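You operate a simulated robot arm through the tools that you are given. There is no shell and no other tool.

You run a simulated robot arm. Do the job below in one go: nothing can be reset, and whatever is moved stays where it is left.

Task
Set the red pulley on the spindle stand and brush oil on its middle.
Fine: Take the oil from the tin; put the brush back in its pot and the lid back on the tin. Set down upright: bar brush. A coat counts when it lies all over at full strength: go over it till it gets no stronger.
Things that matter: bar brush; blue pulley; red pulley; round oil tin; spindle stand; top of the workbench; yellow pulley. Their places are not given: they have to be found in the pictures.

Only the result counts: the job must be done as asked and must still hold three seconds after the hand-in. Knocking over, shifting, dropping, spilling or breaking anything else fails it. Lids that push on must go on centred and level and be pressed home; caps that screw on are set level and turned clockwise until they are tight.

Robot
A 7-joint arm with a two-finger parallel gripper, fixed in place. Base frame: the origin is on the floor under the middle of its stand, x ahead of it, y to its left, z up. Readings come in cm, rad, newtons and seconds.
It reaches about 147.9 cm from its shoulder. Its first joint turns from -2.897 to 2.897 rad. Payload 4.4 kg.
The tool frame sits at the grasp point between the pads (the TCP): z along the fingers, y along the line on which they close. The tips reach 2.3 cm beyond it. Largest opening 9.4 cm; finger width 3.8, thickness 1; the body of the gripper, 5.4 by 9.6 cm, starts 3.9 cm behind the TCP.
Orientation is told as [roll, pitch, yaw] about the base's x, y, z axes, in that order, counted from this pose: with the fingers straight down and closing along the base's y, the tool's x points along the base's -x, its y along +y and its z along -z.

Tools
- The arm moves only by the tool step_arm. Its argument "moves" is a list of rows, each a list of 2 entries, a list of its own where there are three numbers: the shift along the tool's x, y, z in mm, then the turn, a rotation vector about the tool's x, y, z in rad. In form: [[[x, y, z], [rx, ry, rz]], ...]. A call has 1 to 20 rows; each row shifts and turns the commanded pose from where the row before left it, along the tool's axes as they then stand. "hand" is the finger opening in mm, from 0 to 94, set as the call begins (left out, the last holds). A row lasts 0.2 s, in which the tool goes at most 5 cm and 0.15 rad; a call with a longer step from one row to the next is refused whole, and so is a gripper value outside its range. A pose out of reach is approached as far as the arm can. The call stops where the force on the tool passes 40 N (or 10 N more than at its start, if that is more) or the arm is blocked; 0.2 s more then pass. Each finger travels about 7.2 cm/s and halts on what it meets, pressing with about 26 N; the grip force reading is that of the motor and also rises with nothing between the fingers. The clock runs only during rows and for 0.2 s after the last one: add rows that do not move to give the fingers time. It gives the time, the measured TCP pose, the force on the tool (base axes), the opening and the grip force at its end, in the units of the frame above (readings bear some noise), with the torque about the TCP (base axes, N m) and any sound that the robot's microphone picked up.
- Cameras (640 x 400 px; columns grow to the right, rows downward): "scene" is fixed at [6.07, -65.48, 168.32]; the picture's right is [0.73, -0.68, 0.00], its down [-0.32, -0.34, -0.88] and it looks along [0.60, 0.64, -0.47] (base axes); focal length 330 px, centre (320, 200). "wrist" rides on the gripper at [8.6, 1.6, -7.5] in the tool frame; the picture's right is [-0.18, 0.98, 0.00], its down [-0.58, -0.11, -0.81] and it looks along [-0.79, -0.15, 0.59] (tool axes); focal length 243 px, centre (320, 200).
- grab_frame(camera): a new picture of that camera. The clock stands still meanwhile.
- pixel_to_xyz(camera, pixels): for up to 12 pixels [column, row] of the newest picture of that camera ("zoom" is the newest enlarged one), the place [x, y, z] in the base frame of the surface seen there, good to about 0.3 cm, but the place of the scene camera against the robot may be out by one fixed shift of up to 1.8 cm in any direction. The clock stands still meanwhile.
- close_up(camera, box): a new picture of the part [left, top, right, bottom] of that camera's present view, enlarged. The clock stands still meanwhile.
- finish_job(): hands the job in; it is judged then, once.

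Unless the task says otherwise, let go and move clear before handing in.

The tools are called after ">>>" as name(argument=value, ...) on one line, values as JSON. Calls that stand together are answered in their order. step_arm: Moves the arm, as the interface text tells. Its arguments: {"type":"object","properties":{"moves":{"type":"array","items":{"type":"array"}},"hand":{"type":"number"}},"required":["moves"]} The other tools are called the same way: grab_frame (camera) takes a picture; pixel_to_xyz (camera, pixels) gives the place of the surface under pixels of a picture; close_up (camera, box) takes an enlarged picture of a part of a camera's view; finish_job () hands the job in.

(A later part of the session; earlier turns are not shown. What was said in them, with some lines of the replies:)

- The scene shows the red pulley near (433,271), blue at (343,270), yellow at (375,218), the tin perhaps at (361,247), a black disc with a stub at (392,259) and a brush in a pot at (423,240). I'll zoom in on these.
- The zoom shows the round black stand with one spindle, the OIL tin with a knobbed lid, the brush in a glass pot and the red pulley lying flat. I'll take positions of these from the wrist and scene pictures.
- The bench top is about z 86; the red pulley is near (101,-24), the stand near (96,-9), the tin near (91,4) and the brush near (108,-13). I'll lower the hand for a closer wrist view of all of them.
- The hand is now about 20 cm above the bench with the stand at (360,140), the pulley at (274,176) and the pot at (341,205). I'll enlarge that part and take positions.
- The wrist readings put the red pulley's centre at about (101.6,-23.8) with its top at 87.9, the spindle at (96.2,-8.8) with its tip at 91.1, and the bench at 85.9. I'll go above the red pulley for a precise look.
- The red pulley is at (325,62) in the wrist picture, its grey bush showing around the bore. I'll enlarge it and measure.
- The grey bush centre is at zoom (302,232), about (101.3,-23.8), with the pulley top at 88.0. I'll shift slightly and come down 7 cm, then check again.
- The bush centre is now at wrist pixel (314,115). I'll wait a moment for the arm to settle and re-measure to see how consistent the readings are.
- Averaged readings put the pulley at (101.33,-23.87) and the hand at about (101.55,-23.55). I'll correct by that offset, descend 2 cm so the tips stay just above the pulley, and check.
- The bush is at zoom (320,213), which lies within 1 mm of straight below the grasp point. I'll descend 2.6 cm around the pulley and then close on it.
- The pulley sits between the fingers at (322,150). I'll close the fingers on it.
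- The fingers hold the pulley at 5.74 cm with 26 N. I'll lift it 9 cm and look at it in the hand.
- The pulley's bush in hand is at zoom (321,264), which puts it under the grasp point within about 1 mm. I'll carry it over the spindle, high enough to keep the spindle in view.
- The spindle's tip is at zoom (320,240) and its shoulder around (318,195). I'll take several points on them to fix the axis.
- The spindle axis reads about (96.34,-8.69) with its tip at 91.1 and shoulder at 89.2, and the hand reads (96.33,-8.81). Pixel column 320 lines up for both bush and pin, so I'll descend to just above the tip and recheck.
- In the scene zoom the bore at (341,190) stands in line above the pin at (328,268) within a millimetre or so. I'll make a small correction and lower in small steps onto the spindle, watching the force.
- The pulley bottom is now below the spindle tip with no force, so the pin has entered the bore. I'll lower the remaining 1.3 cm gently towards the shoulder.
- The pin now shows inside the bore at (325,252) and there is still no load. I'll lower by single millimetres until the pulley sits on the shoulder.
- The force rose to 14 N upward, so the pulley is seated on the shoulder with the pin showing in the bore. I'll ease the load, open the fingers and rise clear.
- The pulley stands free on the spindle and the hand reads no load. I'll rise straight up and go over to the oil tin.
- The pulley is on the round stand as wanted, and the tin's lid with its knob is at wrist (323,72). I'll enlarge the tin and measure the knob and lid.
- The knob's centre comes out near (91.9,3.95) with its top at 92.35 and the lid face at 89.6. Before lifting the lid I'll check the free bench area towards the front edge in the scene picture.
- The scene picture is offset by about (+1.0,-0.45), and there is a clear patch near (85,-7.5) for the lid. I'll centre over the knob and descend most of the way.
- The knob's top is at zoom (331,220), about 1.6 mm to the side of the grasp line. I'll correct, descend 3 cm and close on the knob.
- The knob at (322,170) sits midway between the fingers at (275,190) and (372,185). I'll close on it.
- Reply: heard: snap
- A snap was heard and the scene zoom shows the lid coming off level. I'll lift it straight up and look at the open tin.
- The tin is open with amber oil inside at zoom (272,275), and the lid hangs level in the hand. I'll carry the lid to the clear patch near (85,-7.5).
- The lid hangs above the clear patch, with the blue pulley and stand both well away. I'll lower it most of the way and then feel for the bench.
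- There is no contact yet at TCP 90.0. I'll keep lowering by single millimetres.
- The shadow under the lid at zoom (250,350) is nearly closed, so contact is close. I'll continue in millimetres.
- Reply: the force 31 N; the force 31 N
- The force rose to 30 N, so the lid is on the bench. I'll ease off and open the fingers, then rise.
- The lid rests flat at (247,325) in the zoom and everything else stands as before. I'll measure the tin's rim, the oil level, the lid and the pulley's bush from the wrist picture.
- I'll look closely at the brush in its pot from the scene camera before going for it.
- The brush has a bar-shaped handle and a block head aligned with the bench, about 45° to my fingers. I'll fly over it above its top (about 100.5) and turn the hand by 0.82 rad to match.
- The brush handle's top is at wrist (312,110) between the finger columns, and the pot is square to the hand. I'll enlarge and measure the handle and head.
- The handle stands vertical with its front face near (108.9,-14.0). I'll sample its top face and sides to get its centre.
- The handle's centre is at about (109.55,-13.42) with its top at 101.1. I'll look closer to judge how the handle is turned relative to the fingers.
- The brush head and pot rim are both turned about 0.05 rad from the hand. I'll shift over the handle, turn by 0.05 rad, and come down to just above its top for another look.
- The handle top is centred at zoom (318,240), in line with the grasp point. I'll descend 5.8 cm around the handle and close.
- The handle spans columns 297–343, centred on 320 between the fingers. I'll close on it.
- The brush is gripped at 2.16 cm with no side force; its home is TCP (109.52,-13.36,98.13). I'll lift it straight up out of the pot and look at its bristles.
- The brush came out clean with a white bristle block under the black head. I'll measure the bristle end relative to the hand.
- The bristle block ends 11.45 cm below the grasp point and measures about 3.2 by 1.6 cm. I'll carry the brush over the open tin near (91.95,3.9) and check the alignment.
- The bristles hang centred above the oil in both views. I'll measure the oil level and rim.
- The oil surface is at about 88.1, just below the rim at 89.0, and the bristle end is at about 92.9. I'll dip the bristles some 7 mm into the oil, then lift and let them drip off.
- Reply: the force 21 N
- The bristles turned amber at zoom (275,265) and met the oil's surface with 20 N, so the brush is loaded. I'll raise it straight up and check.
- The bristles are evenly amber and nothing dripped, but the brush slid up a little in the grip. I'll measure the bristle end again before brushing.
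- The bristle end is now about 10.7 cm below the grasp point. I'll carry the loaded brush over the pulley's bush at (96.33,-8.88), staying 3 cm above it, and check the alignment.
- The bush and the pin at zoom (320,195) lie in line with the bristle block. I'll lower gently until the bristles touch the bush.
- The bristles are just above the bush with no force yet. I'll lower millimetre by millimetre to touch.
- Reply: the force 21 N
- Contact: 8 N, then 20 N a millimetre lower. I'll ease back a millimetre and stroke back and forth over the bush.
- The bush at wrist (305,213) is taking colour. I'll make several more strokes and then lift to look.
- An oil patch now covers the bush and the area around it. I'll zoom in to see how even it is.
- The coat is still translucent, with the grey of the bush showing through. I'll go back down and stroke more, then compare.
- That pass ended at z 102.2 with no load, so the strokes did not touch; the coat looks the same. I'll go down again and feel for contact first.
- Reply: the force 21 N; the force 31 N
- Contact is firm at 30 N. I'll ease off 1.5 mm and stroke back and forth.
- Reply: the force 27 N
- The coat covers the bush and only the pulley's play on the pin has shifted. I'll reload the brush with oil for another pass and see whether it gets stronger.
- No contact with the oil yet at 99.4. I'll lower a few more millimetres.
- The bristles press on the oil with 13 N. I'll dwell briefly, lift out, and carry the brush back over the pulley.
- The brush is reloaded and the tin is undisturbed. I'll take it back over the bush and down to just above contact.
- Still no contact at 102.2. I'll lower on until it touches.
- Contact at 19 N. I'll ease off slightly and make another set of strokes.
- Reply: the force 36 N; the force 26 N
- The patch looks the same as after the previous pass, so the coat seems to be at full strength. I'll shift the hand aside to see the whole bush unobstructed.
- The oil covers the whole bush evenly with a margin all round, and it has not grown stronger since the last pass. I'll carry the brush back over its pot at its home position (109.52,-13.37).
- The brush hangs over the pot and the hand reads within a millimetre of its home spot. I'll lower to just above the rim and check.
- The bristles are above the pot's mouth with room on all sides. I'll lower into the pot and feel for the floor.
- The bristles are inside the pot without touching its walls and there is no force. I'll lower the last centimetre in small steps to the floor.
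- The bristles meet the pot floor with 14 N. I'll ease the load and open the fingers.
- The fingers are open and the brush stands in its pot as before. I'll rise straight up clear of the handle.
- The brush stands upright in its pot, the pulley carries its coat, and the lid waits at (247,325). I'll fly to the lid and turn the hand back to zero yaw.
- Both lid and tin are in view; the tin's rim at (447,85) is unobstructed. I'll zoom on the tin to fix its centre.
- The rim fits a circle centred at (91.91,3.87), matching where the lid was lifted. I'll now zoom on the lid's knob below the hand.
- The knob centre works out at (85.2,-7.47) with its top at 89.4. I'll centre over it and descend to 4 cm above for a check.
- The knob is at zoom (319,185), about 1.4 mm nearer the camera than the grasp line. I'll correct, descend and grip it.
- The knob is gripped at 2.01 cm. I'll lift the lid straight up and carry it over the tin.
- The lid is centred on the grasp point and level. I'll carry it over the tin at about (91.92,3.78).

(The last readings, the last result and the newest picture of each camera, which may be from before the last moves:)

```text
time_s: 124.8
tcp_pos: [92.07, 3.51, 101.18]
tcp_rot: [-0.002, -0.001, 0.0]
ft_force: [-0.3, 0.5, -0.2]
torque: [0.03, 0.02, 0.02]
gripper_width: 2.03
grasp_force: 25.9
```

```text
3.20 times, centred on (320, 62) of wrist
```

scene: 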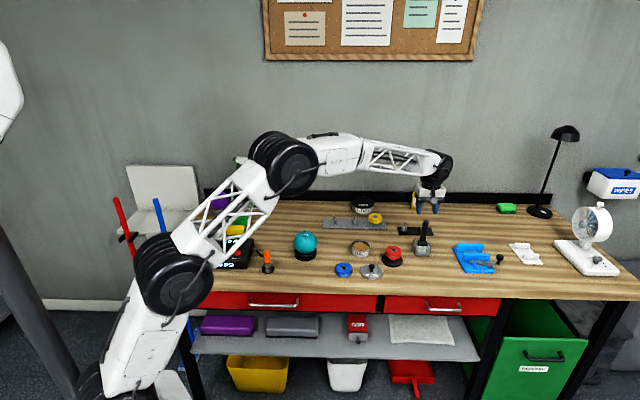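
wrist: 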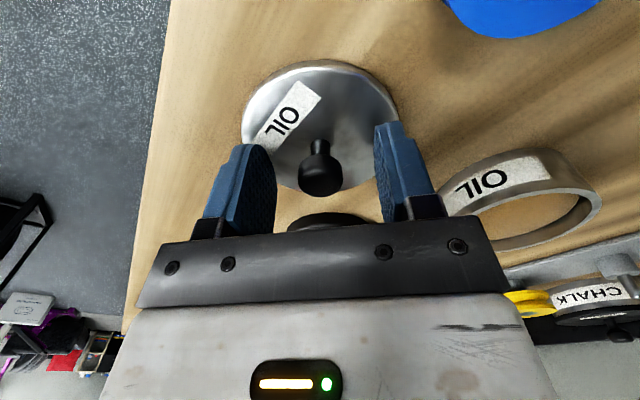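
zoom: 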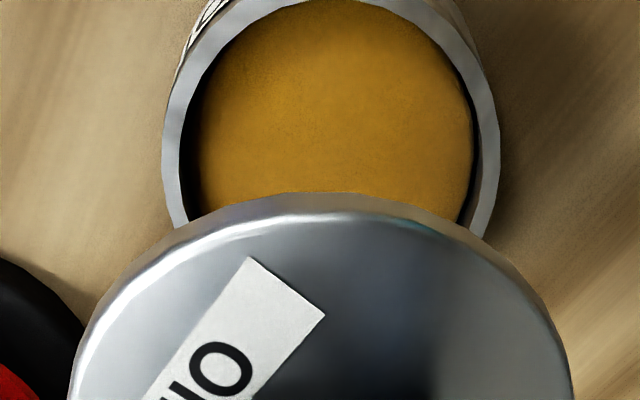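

The hand reads (92.08,3.52), and both pictures agree it should shift by about (-0.17,+0.25). I'll correct and lower to just above the tin.

>>> step_arm(moves=[[[1.8, 2.5, 15], [0, 0, 0]], [[0, 0, 20], [0, 0, 0]], [[0, 0, 20], [0, 0, 0]], [[0, 0, 0], [0, 0, 0]], [[0, 0, 0], [0, 0, 0]]])

>>> step_arm(moves=[[[0, 0, 0], [0, 0, 0]]])

>>> step_arm(moves=[[[0, 0, 0], [0, 0, 0]]])

>>> close_up(camera="scene", box=[328, 215, 392, 265])

>>> close_up(camera="wrist", box=[220, 0, 420, 125])

```text
time_s: 126.0
tcp_pos: [91.9, 3.89, 95.64]
tcp_rot: [0.0, -0.001, 0.0]
ft_force: [-0.8, -1.6, -0.2]
torque: [0.04, -0.01, 0.04]
gripper_width: 2.05
grasp_force: 26.2
```

```text
time_s: 126.4
tcp_pos: [91.99, 3.89, 95.68]
tcp_rot: [0.0, 0.0, 0.0]
ft_force: [-0.5, 0.9, -1.3]
torque: [0.02, 0.01, -0.01]
gripper_width: 2.03
grasp_force: 25.6
```

```text
time_s: 126.8
tcp_pos: [91.86, 3.87, 95.85]
tcp_rot: [-0.001, 0.0, 0.001]
ft_force: [0.4, -0.6, -1.1]
torque: [-0.01, 0.01, -0.02]
gripper_width: 2.02
grasp_force: 26.5
```

```text
8.00 times, centred on (360, 240) of scene
```

zoom: 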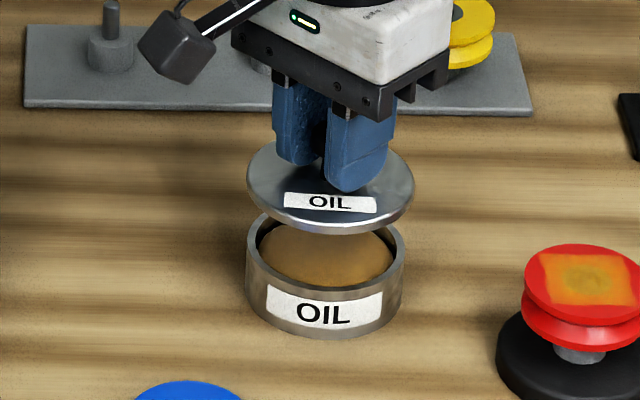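

```text
3.20 times, centred on (320, 62) of wrist
```

zoom: 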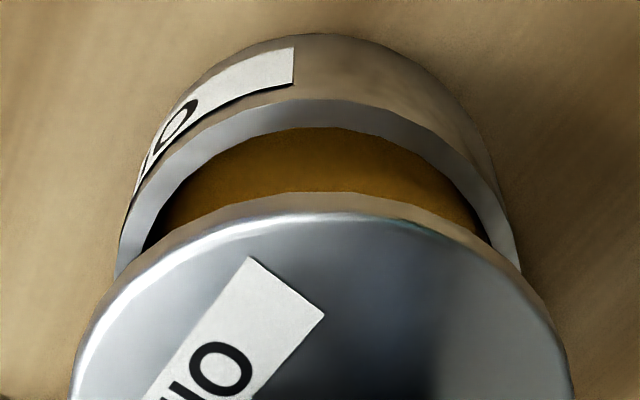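

The lid sits over the tin aligned within a millimetre in both views. I'll correct 0.7 mm and lower onto it, watching the force.

>>> step_arm(moves=[[[0, -0.8, 8], [0, 0, 0]], [[0, 0, 8], [0, 0, 0]], [[0, 0, 6], [0, 0, 0]], [[0, 0, 0], [0, 0, 0]], [[0, 0, 0], [0, 0, 0]]])

>>> step_arm(moves=[[[0, 0, 0], [0, 0, 0]]])

>>> close_up(camera="scene", box=[328, 215, 392, 265])

>>> close_up(camera="wrist", box=[220, 0, 420, 125])

```text
time_s: 128.0
tcp_pos: [91.9, 3.86, 93.45]
tcp_rot: [0.001, 0.0, 0.001]
ft_force: [0.4, -1.0, 0.1]
torque: [0.02, 0.02, -0.02]
gripper_width: 2.05
grasp_force: 26.4
```

```text
time_s: 128.4
tcp_pos: [91.82, 3.83, 93.62]
tcp_rot: [-0.001, 0.0, 0.0]
ft_force: [0.7, 0.6, -0.5]
torque: [-0.01, 0.0, -0.01]
gripper_width: 2.04
grasp_force: 26.2
```

```text
8.00 times, centred on (360, 240) of scene
```

zoom: 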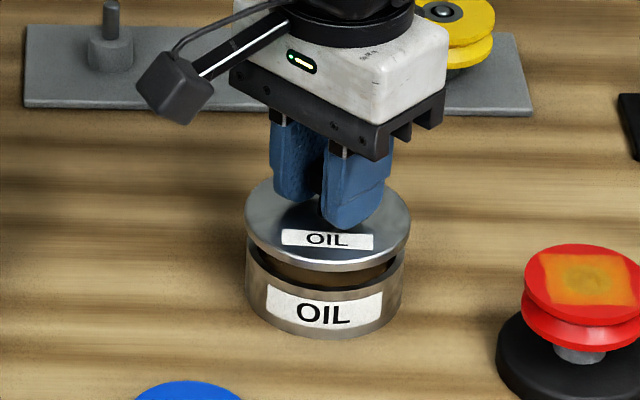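

```text
3.20 times, centred on (320, 62) of wrist
```

zoom: 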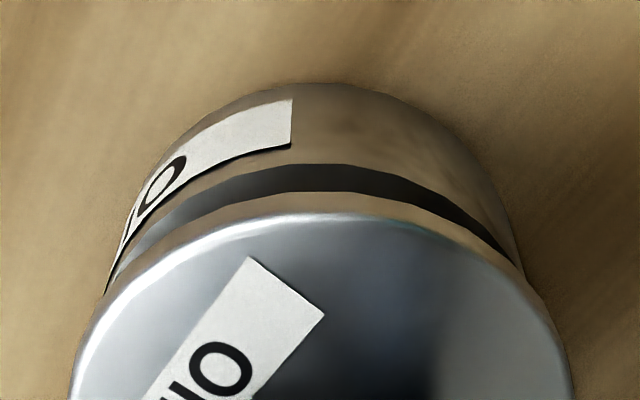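

The lid's edges at zoom 245 and 411 match those seen right after it came off, so it is centred. I'll lower in small steps and press it home.

>>> step_arm(moves=[[[0, 0, 3], [0, 0, 0]], [[0, 0, 2], [0, 0, 0]], [[0, 0, 0], [0, 0, 0]]])

>>> step_arm(moves=[[[0, 0, 2], [0, 0, 0]], [[0, 0, 0], [0, 0, 0]]])

>>> step_arm(moves=[[[0, 0, 1], [0, 0, 0]], [[0, 0, 0], [0, 0, 0]]])

>>> step_arm(moves=[[[0, 0, 1], [0, 0, 0]], [[0, 0, 0], [0, 0, 0]]])

```text
time_s: 129.2
tcp_pos: [91.79, 3.92, 92.78]
tcp_rot: [-0.001, -0.001, 0.002]
ft_force: [0.3, -0.1, 0.0]
torque: [0.0, -0.02, 0.0]
gripper_width: 2.02
grasp_force: 25.6
```

```text
time_s: 129.8
tcp_pos: [91.77, 3.93, 92.8]
tcp_rot: [0.0, -0.001, 0.0]
ft_force: [-0.2, 0.3, 0.0]
torque: [-0.01, 0.01, 0.06]
gripper_width: 2.04
grasp_force: 25.7
```

```text
time_s: 130.4
tcp_pos: [91.78, 3.76, 92.83]
tcp_rot: [-0.001, 0.0, 0.001]
ft_force: [0.4, -0.1, -0.8]
torque: [-0.03, 0.0, 0.02]
gripper_width: 2.03
grasp_force: 25.9
```

```text
time_s: 131.0
tcp_pos: [91.72, 3.9, 92.63]
tcp_rot: [-0.001, 0.001, -0.002]
ft_force: [0.6, 0.0, -0.4]
torque: [-0.02, -0.01, 0.01]
gripper_width: 2.01
grasp_force: 25.9
```

No contact yet at 92.65, but the readings have drifted to (91.75,3.9). I'll check the pictures before pressing.

>>> close_up(camera="scene", box=[328, 215, 392, 265])

>>> close_up(camera="wrist", box=[220, 0, 420, 125])

>>> step_arm(moves=[[[0, 0, 0], [0, 0, 0]]])

```text
8.00 times, centred on (360, 240) of scene
```

zoom: 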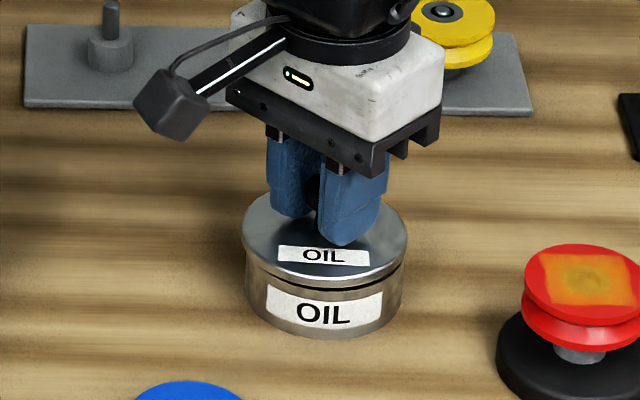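

```text
3.20 times, centred on (320, 62) of wrist
```

zoom: 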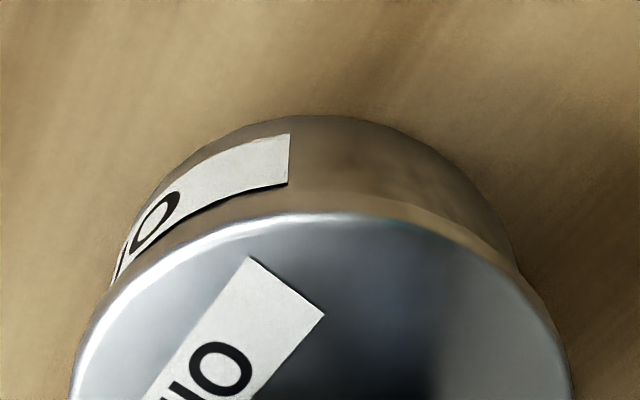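

```text
time_s: 131.4
tcp_pos: [91.72, 3.96, 92.54]
tcp_rot: [-0.001, 0.0, 0.001]
ft_force: [-0.3, -0.2, -1.2]
torque: [-0.01, -0.01, 0.0]
gripper_width: 2.02
grasp_force: 25.8
```

In the scene zoom the lid spans 240–407 against the tin's 246–405, so it sits about 1.5 mm too far left. I'll raise 5 mm, correct, and recheck.

>>> step_arm(moves=[[[0, 0, -5], [0, 0, 0]], [[-1.5, -1.3, 0], [0, 0, 0]], [[0, 0, 0], [0, 0, 0]], [[0, 0, 0], [0, 0, 0]]])

>>> step_arm(moves=[[[0, 0, 0], [0, 0, 0]]])

>>> step_arm(moves=[[[0, 0, 0], [0, 0, 0]]])

>>> close_up(camera="scene", box=[328, 215, 392, 265])

```text
time_s: 132.4
tcp_pos: [91.92, 3.63, 93.21]
tcp_rot: [-0.001, -0.001, 0.0]
ft_force: [-0.4, 0.5, 0.0]
torque: [-0.01, 0.0, 0.0]
gripper_width: 2.04
grasp_force: 26.3
```

```text
time_s: 132.8
tcp_pos: [92.03, 3.75, 93.14]
tcp_rot: [0.002, -0.001, 0.001]
ft_force: [-1.0, 0.7, -0.2]
torque: [0.02, 0.0, 0.04]
gripper_width: 2.02
grasp_force: 25.8
```

```text
time_s: 133.2
tcp_pos: [91.95, 3.73, 93.15]
tcp_rot: [0.001, 0.0, 0.0]
ft_force: [-0.1, 0.1, -0.3]
torque: [0.0, -0.05, 0.01]
gripper_width: 2.01
grasp_force: 25.9
```

```text
8.00 times, centred on (360, 240) of scene
```

zoom: 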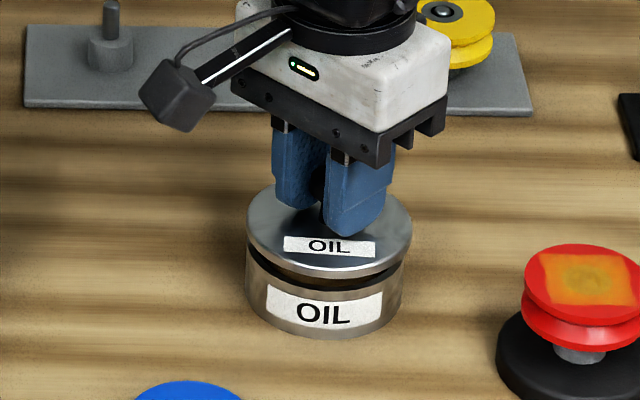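

Now the lid spans 247–412, matching the picture taken right after it came off, and the hand reads (91.96,3.72). I'll lower onto the tin.

>>> step_arm(moves=[[[0, 0, 3], [0, 0, 0]], [[0, 0, 2], [0, 0, 0]], [[0, 0, 0], [0, 0, 0]]])

>>> close_up(camera="scene", box=[328, 215, 392, 265])

>>> step_arm(moves=[[[0, 0, 1], [0, 0, 0]], [[0, 0, 0], [0, 0, 0]]])

>>> step_arm(moves=[[[0, 0, 1], [0, 0, 0]], [[0, 0, 0], [0, 0, 0]]])

```text
time_s: 134.0
tcp_pos: [91.9, 3.72, 92.62]
tcp_rot: [0.0, 0.0, -0.001]
ft_force: [0.2, 0.3, -1.1]
torque: [-0.04, -0.01, 0.02]
gripper_width: 2.0
grasp_force: 25.9
```

```text
8.00 times, centred on (360, 240) of scene
```

zoom: 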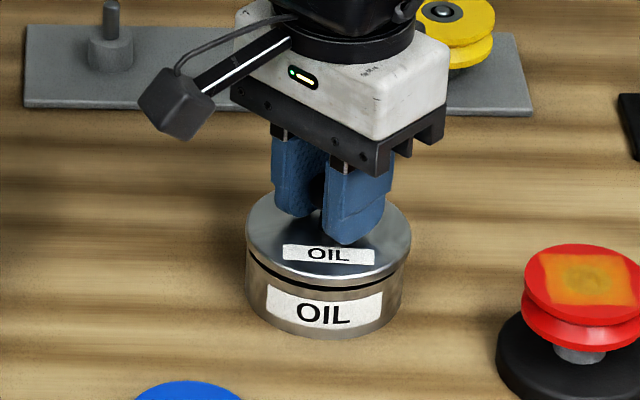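

```text
time_s: 134.6
tcp_pos: [91.96, 3.73, 92.6]
tcp_rot: [0.0, 0.0, 0.0]
ft_force: [0.5, 0.0, 0.6]
torque: [-0.01, 0.03, -0.05]
gripper_width: 2.01
grasp_force: 26.1
```

```text
time_s: 135.2
tcp_pos: [91.92, 3.64, 92.48]
tcp_rot: [0.0, 0.001, 0.0]
ft_force: [-0.8, -0.1, -0.2]
torque: [0.01, 0.0, -0.03]
gripper_width: 2.01
grasp_force: 25.7
```

About 2 mm remain to the seat and there is still no load. I'll keep going in millimetres.

>>> step_arm(moves=[[[0, 0, 1], [0, 0, 0]], [[0, 0, 0], [0, 0, 0]]])

>>> step_arm(moves=[[[0, 0, 1], [0, 0, 0]], [[0, 0, 0], [0, 0, 0]]])

>>> step_arm(moves=[[[0, 0, 1], [0, 0, 0]], [[0, 0, 0], [0, 0, 0]]])

>>> close_up(camera="scene", box=[328, 215, 392, 265])

```text
time_s: 135.8
tcp_pos: [92.08, 3.72, 92.35]
tcp_rot: [-0.001, 0.001, 0.0]
ft_force: [0.2, 0.4, -1.1]
torque: [0.02, 0.02, 0.01]
gripper_width: 2.03
grasp_force: 26.0
```

```text
time_s: 136.4
tcp_pos: [92.02, 3.7, 92.29]
tcp_rot: [0.0, 0.002, 0.001]
ft_force: [0.6, 0.3, -0.7]
torque: [-0.03, -0.02, 0.0]
gripper_width: 2.05
grasp_force: 26.0
```

```text
time_s: 137.0
tcp_pos: [91.93, 3.65, 92.22]
tcp_rot: [0.001, 0.0, -0.001]
ft_force: [0.3, 1.1, 0.7]
torque: [-0.01, -0.04, -0.02]
gripper_width: 2.05
grasp_force: 26.2
```

```text
8.00 times, centred on (360, 240) of scene
```

zoom: 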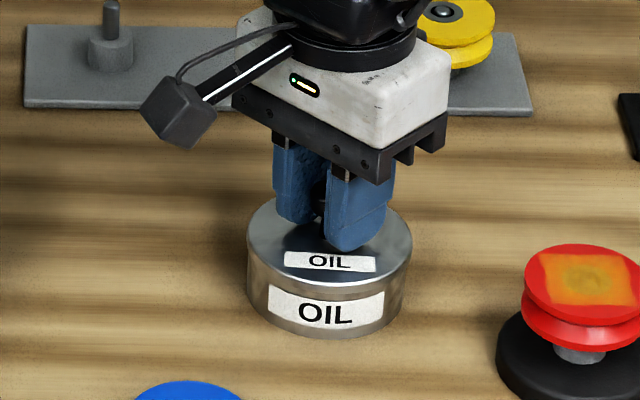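

The gap has closed visually but the force is still nil. I'll continue pressing down a millimetre at a time.

>>> step_arm(moves=[[[0, 0, 1], [0, 0, 0]], [[0, 0, 0], [0, 0, 0]]])

>>> step_arm(moves=[[[0, 0, 1], [0, 0, 0]], [[0, 0, 0], [0, 0, 0]]])

>>> step_arm(moves=[[[0, 0, 1], [0, 0, 0]], [[0, 0, 0], [0, 0, 0]]])

```text
time_s: 137.6
tcp_pos: [91.93, 3.6, 92.21]
tcp_rot: [-0.001, -0.001, 0.001]
ft_force: [4.1, -0.4, 8.5]
torque: [0.03, 0.01, -0.03]
gripper_width: 2.02
grasp_force: 25.9
```

```text
time_s: 138.2
tcp_pos: [91.94, 3.71, 92.23]
tcp_rot: [0.0, -0.002, 0.002]
ft_force: [-3.4, -8.0, 30.6]
torque: [-0.08, 0.15, -0.05]
gripper_width: 2.0
grasp_force: 25.9
```

```text
time_s: 138.8
tcp_pos: [91.96, 3.74, 91.82]
tcp_rot: [0.002, 0.0, 0.0]
ft_force: [6.7, -11.4, 27.7]
torque: [-0.08, -0.11, -0.02]
gripper_width: 2.05
grasp_force: 25.7
```

The press reached 30 N without a click and the fingers slid slightly on the knob. I'll let go, rise, close the fingers and press on the knob's top instead.

>>> step_arm(moves=[[[0, 0, -1.5], [0, 0, 0]], [[0, 0, 0], [0, 0, 0]]])

>>> step_arm(moves=[[[0, 0, 0], [0, 0, 0]], [[0, 0, 0], [0, 0, 0]], [[0, 0, 0], [0, 0, 0]]], hand=45)

>>> close_up(camera="scene", box=[328, 215, 392, 265])

>>> close_up(camera="wrist", box=[220, 0, 420, 200])

```text
time_s: 139.4
tcp_pos: [91.86, 3.88, 91.93]
tcp_rot: [0.0, 0.002, -0.001]
ft_force: [3.3, -1.1, 11.0]
torque: [0.06, -0.22, -0.03]
gripper_width: 2.01
grasp_force: 26.4
```

```text
time_s: 140.2
tcp_pos: [91.99, 3.66, 91.95]
tcp_rot: [-0.001, 0.004, -0.001]
ft_force: [0.5, 0.2, 0.4]
torque: [0.01, 0.0, 0.01]
gripper_width: 4.51
grasp_force: 0.0
heard: snap
```

```text
8.00 times, centred on (360, 240) of scene
```

zoom: 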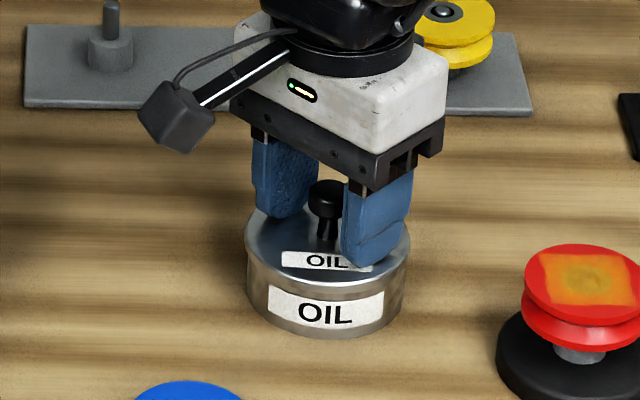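

```text
2.00 times, centred on (320, 100) of wrist
```

zoom: 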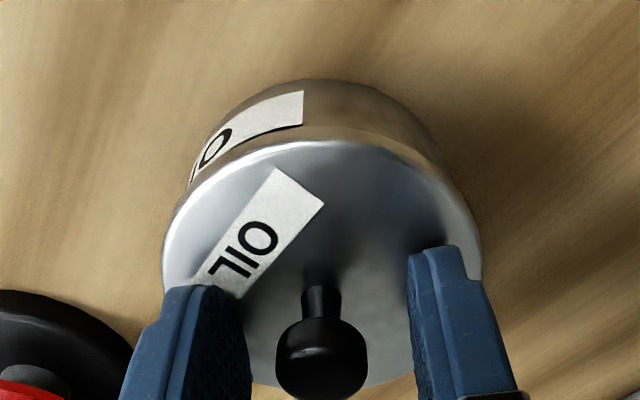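

A snap was heard as the fingers let go, which suggests the lid clicked on. I'll rise clear and check its height and level.

>>> step_arm(moves=[[[0, 0, -10], [0, 0, 0]], [[0, 0, -30], [0, 0, 0]], [[0, 0, -40], [0, 0, 0]], [[0, 0, -20], [0, 0, 0]], [[0, 0, 0], [0, 0, 0]], [[0, 0, 0], [0, 0, 0]]])

>>> close_up(camera="scene", box=[328, 215, 392, 265])

>>> close_up(camera="wrist", box=[250, 0, 410, 110])

>>> pixel_to_xyz(camera="zoom", pixels=[[180, 100], [440, 100], [180, 250], [430, 250], [300, 340], [300, 60], [120, 180], [470, 180], [240, 320], [380, 320], [310, 255], [310, 265]])

```text
time_s: 141.6
tcp_pos: [92.16, 3.75, 101.99]
tcp_rot: [0.0, 0.0, -0.001]
ft_force: [0.4, 0.9, 0.5]
torque: [-0.03, 0.03, 0.05]
gripper_width: 4.47
grasp_force: 0.1
```

```text
8.00 times, centred on (360, 240) of scene
```

zoom: 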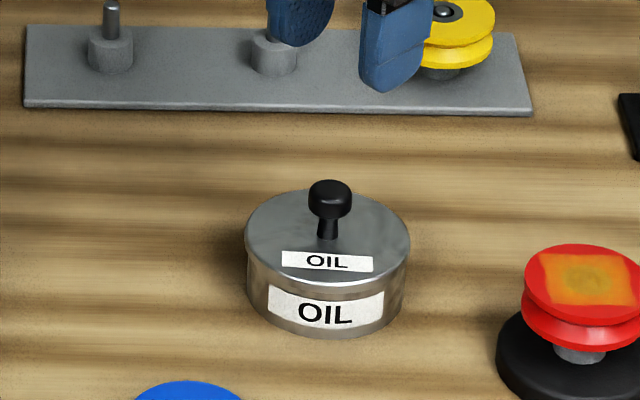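

```text
3.64 times, centred on (330, 55) of wrist
```

zoom: 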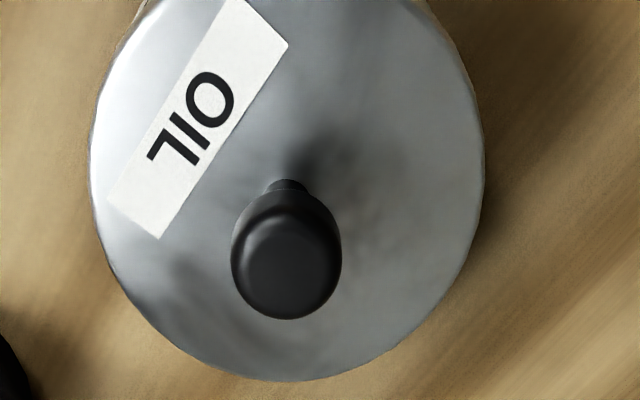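

```text
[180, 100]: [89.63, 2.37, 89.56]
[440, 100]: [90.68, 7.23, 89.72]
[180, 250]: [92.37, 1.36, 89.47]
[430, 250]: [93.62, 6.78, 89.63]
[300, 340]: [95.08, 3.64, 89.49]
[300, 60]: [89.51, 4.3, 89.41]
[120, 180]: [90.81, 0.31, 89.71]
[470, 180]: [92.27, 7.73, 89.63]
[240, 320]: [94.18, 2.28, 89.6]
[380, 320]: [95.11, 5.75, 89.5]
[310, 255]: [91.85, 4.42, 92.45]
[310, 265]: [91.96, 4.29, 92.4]
```

The lid face reads 89.6 all over and the knob top 92.4, the same as at the start, so the lid looks seated and level. To be sure it is home I'll close the fingers and press on the knob's top.

>>> step_arm(moves=[[[3.5, 1.3, 0], [0, 0, 0]], [[0, 0, 0], [0, 0, 0]], [[0, 0, 20], [0, 0, 0]], [[0, 0, 20], [0, 0, 0]], [[0, 0, 20], [0, 0, 0]], [[0, 0, 5], [0, 0, 0]], [[0, 0, 0], [0, 0, 0]], [[0, 0, 0], [0, 0, 0]]], hand=0)

>>> grab_frame(camera="wrist")

>>> close_up(camera="scene", box=[328, 215, 392, 265])

```text
time_s: 143.4
tcp_pos: [91.61, 3.81, 95.34]
tcp_rot: [0.0, -0.001, 0.001]
ft_force: [0.1, 0.0, -0.3]
torque: [-0.02, 0.01, -0.02]
gripper_width: 0.02
grasp_force: 25.8
```

```text
taken
```

wrist: 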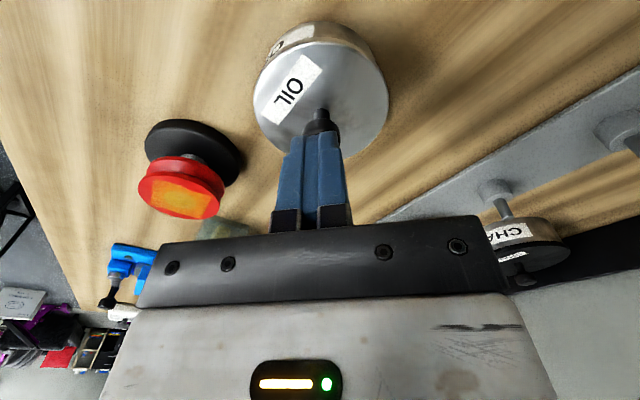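

```text
8.00 times, centred on (360, 240) of scene
```

zoom: 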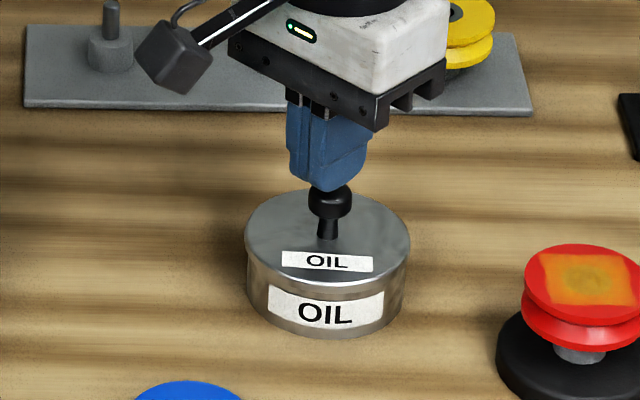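

The closed fingertips are right above the knob, about 3 mm off in x. I'll correct that and press down in small steps.

>>> step_arm(moves=[[[-2.8, -0.5, 0], [0, 0, 0]], [[0, 0, 3], [0, 0, 0]], [[0, 0, 0], [0, 0, 0]]])

>>> step_arm(moves=[[[0, 0, 2], [0, 0, 0]], [[0, 0, 0], [0, 0, 0]]])

>>> step_arm(moves=[[[0, 0, 1], [0, 0, 0]], [[0, 0, 0], [0, 0, 0]]])

>>> step_arm(moves=[[[0, 0, 1], [0, 0, 0]], [[0, 0, 0], [0, 0, 0]]])

```text
time_s: 144.2
tcp_pos: [91.82, 3.65, 95.11]
tcp_rot: [-0.001, -0.002, 0.0]
ft_force: [0.8, 0.6, -0.9]
torque: [-0.02, 0.03, -0.02]
gripper_width: 0.0
grasp_force: 25.9
```

```text
time_s: 144.8
tcp_pos: [91.91, 3.79, 95.03]
tcp_rot: [-0.001, 0.001, -0.002]
ft_force: [-0.3, -0.4, -0.8]
torque: [0.02, 0.02, 0.01]
gripper_width: 0.0
grasp_force: 26.2
```

```text
time_s: 145.4
tcp_pos: [91.86, 3.83, 94.92]
tcp_rot: [0.0, 0.0, 0.0]
ft_force: [-0.1, -0.5, 0.4]
torque: [0.0, 0.03, 0.02]
gripper_width: 0.02
grasp_force: 26.3
```

```text
time_s: 146.0
tcp_pos: [91.74, 3.82, 94.89]
tcp_rot: [0.001, -0.001, -0.001]
ft_force: [0.0, 0.9, 0.4]
torque: [0.0, -0.01, -0.03]
gripper_width: 0.0
grasp_force: 25.7
```

>>> step_arm(moves=[[[0, 0, 1], [0, 0, 0]], [[0, 0, 0], [0, 0, 0]]])

>>> step_arm(moves=[[[0, 0, 1], [0, 0, 0]], [[0, 0, 0], [0, 0, 0]]])

>>> step_arm(moves=[[[0, 0, 1], [0, 0, 0]], [[0, 0, 0], [0, 0, 0]]])

>>> step_arm(moves=[[[0, 0, 1], [0, 0, 0]], [[0, 0, 0], [0, 0, 0]]])

```text
time_s: 146.6
tcp_pos: [91.93, 3.81, 94.68]
tcp_rot: [0.0, -0.001, 0.001]
ft_force: [-0.1, 0.0, 0.9]
torque: [0.01, 0.03, -0.01]
gripper_width: 0.0
grasp_force: 26.2
```

```text
time_s: 147.2
tcp_pos: [91.89, 3.82, 94.78]
tcp_rot: [0.001, -0.001, 0.0]
ft_force: [-0.4, -3.4, 6.6]
torque: [-0.08, 0.0, 0.01]
gripper_width: 0.0
grasp_force: 25.4
```

```text
time_s: 147.8
tcp_pos: [91.82, 3.75, 94.68]
tcp_rot: [-0.001, -0.001, 0.0]
ft_force: [5.0, -5.2, 16.7]
torque: [-0.16, -0.18, -0.01]
gripper_width: 0.0
grasp_force: 26.2
```

```text
time_s: 148.6
tcp_pos: [91.85, 3.85, 94.8]
tcp_rot: [-0.001, -0.002, 0.001]
ft_force: [-0.4, -1.1, 4.7]
torque: [-0.05, 0.01, 0.02]
gripper_width: 0.0
grasp_force: 25.8
stopped in row 2: the force on the tool passed its limit at 41 N (the readings are from after the stop); the commanded pose is now the measured one
```

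Pressing up to 41 N on the knob moved nothing and gave no further click, so the lid is home. I'll rise, back away and inspect everything.

>>> step_arm(moves=[[[0, 0, -10], [0, 0, 0]], [[0, 0, -40], [0, 0, 0]], [[0, 0, -40], [0, 0, 0]], [[20, 0, -40], [0, 0, 0]], [[40, 0, -25], [0, 0, 0]], [[40, 0, -20], [0, 0, 0]], [[40, -20, -20], [0, 0, 0]], [[30, -20, 0], [0, 0, 0]], [[0, 0, 0], [0, 0, 0]]])

>>> close_up(camera="scene", box=[320, 190, 460, 290])

>>> grab_frame(camera="wrist")

>>> grab_frame(camera="scene")

```text
time_s: 150.6
tcp_pos: [74.86, -0.36, 114.28]
tcp_rot: [0.002, -0.005, 0.0]
ft_force: [-0.1, -0.4, 0.3]
torque: [0.02, 0.01, -0.01]
gripper_width: 0.01
grasp_force: 25.9
```

```text
4.00 times, centred on (390, 240) of scene
```

zoom: 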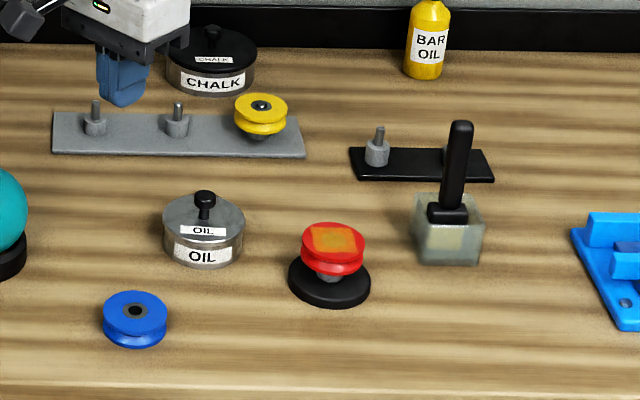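

```text
taken
```

wrist: 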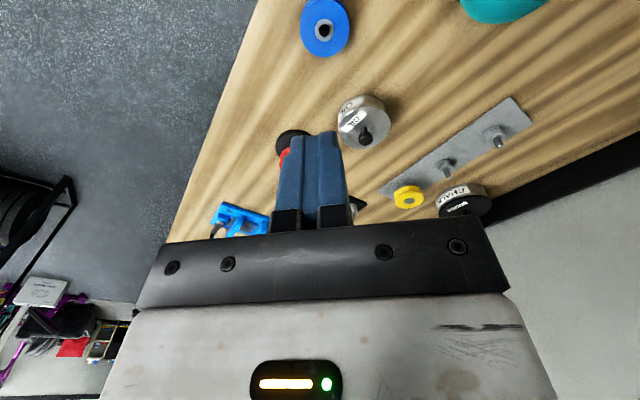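

```text
taken
```

scene: 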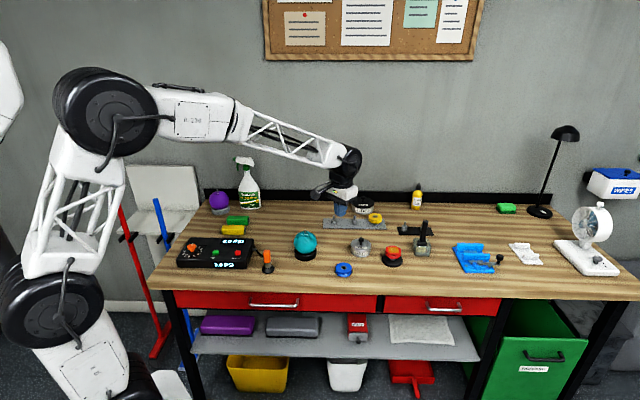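

Everything stands in place: lid on the tin, brush upright in the pot, pulley on the stand. I'll take one closer look at the pulley's coat and seating with the fingers open.

>>> step_arm(moves=[[[-20, -12, 20], [0, 0, 0]], [[-25, -18, 35], [0, 0, 0]], [[-25, -18, 35], [0, 0, 0]], [[-20, -18, 30], [0, 0, 0]], [[0, 0, 0], [0, 0, 0]], [[0, 0, 0], [0, 0, 0]]], hand=90)

>>> grab_frame(camera="wrist")

```text
time_s: 151.9
tcp_pos: [83.65, -7.12, 102.25]
tcp_rot: [-0.001, -0.004, 0.001]
ft_force: [0.4, 0.6, 0.3]
torque: [0.0, 0.0, -0.02]
gripper_width: 8.98
grasp_force: 0.1
```

```text
taken
```

wrist: 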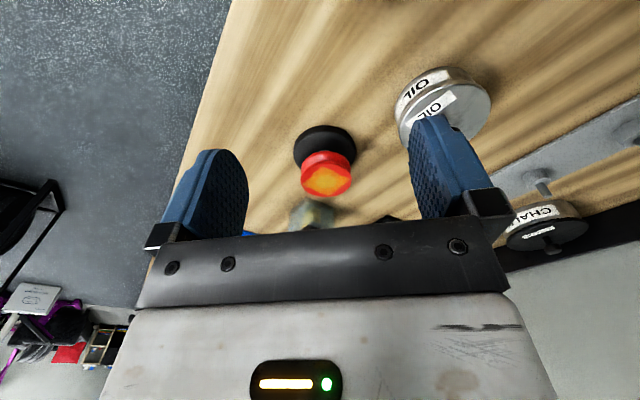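

>>> close_up(camera="wrist", box=[290, 120, 370, 200])

>>> close_up(camera="scene", box=[382, 240, 406, 255])

>>> pixel_to_xyz(camera="zoom", pixels=[[225, 200], [430, 235], [320, 175], [320, 260], [325, 220], [250, 225], [400, 215], [350, 270], [290, 180], [370, 190], [270, 250], [325, 215]])

```text
5.00 times, centred on (330, 160) of wrist
```

zoom: 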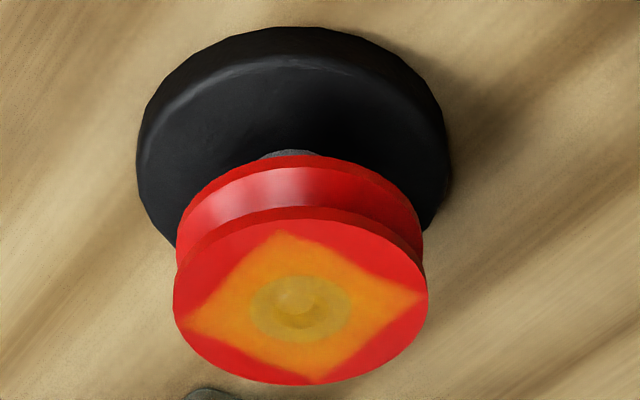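

```text
16.00 times, centred on (394, 248) of scene
```

zoom: 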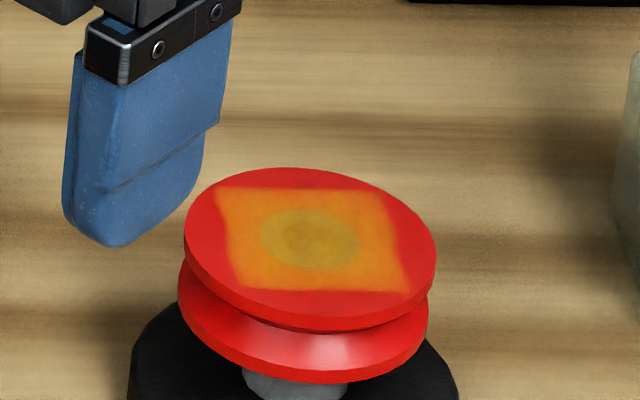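

```text
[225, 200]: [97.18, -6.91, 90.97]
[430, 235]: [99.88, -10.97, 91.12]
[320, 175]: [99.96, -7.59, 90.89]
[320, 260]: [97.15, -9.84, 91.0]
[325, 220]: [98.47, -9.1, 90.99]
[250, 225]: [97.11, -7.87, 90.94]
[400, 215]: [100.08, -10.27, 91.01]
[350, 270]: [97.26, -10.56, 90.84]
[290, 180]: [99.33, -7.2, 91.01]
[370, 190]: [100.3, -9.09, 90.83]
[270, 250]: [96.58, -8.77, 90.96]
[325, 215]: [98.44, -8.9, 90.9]
```

The pulley sits level on the round stand (top 90.9–91.1 across) and its bush is evenly coated, with no change between the last two passes. The lid is on, the brush stands upright in its pot, and the hand is empty and clear, so I hand the job in.

>>> finish_job()

```text
The job is handed in.
```

The red pulley is on the round spindle stand and its grey centre bush is coated with oil. I've handed the job in, but no verdict has come back yet.

- **Pulley:** it sits level on the spindle's shoulder. It shifted about 1 mm on the pin while I brushed.
- **Oil coat:** I dipped the brush in the tin twice and brushed the bush several times. The coat covers the whole bush. It looked no stronger after the last passes, though I could only judge that by eye. The brush is wider than the bush, so some oil also lies on the red face around it.
- **Brush:** it is back in its pot, standing upright.
- **Tin lid:** it snapped on and sits level at its original height. Pressing the knob to about 41 N moved nothing further.

Two choices were mine. I took the single-spindle round stand to be the "spindle stand", since the bench also has a grey bar with three posts and a black plate with one. I took "its middle" to mean the bush. Nothing else on the bench appears to have moved in the last pictures.
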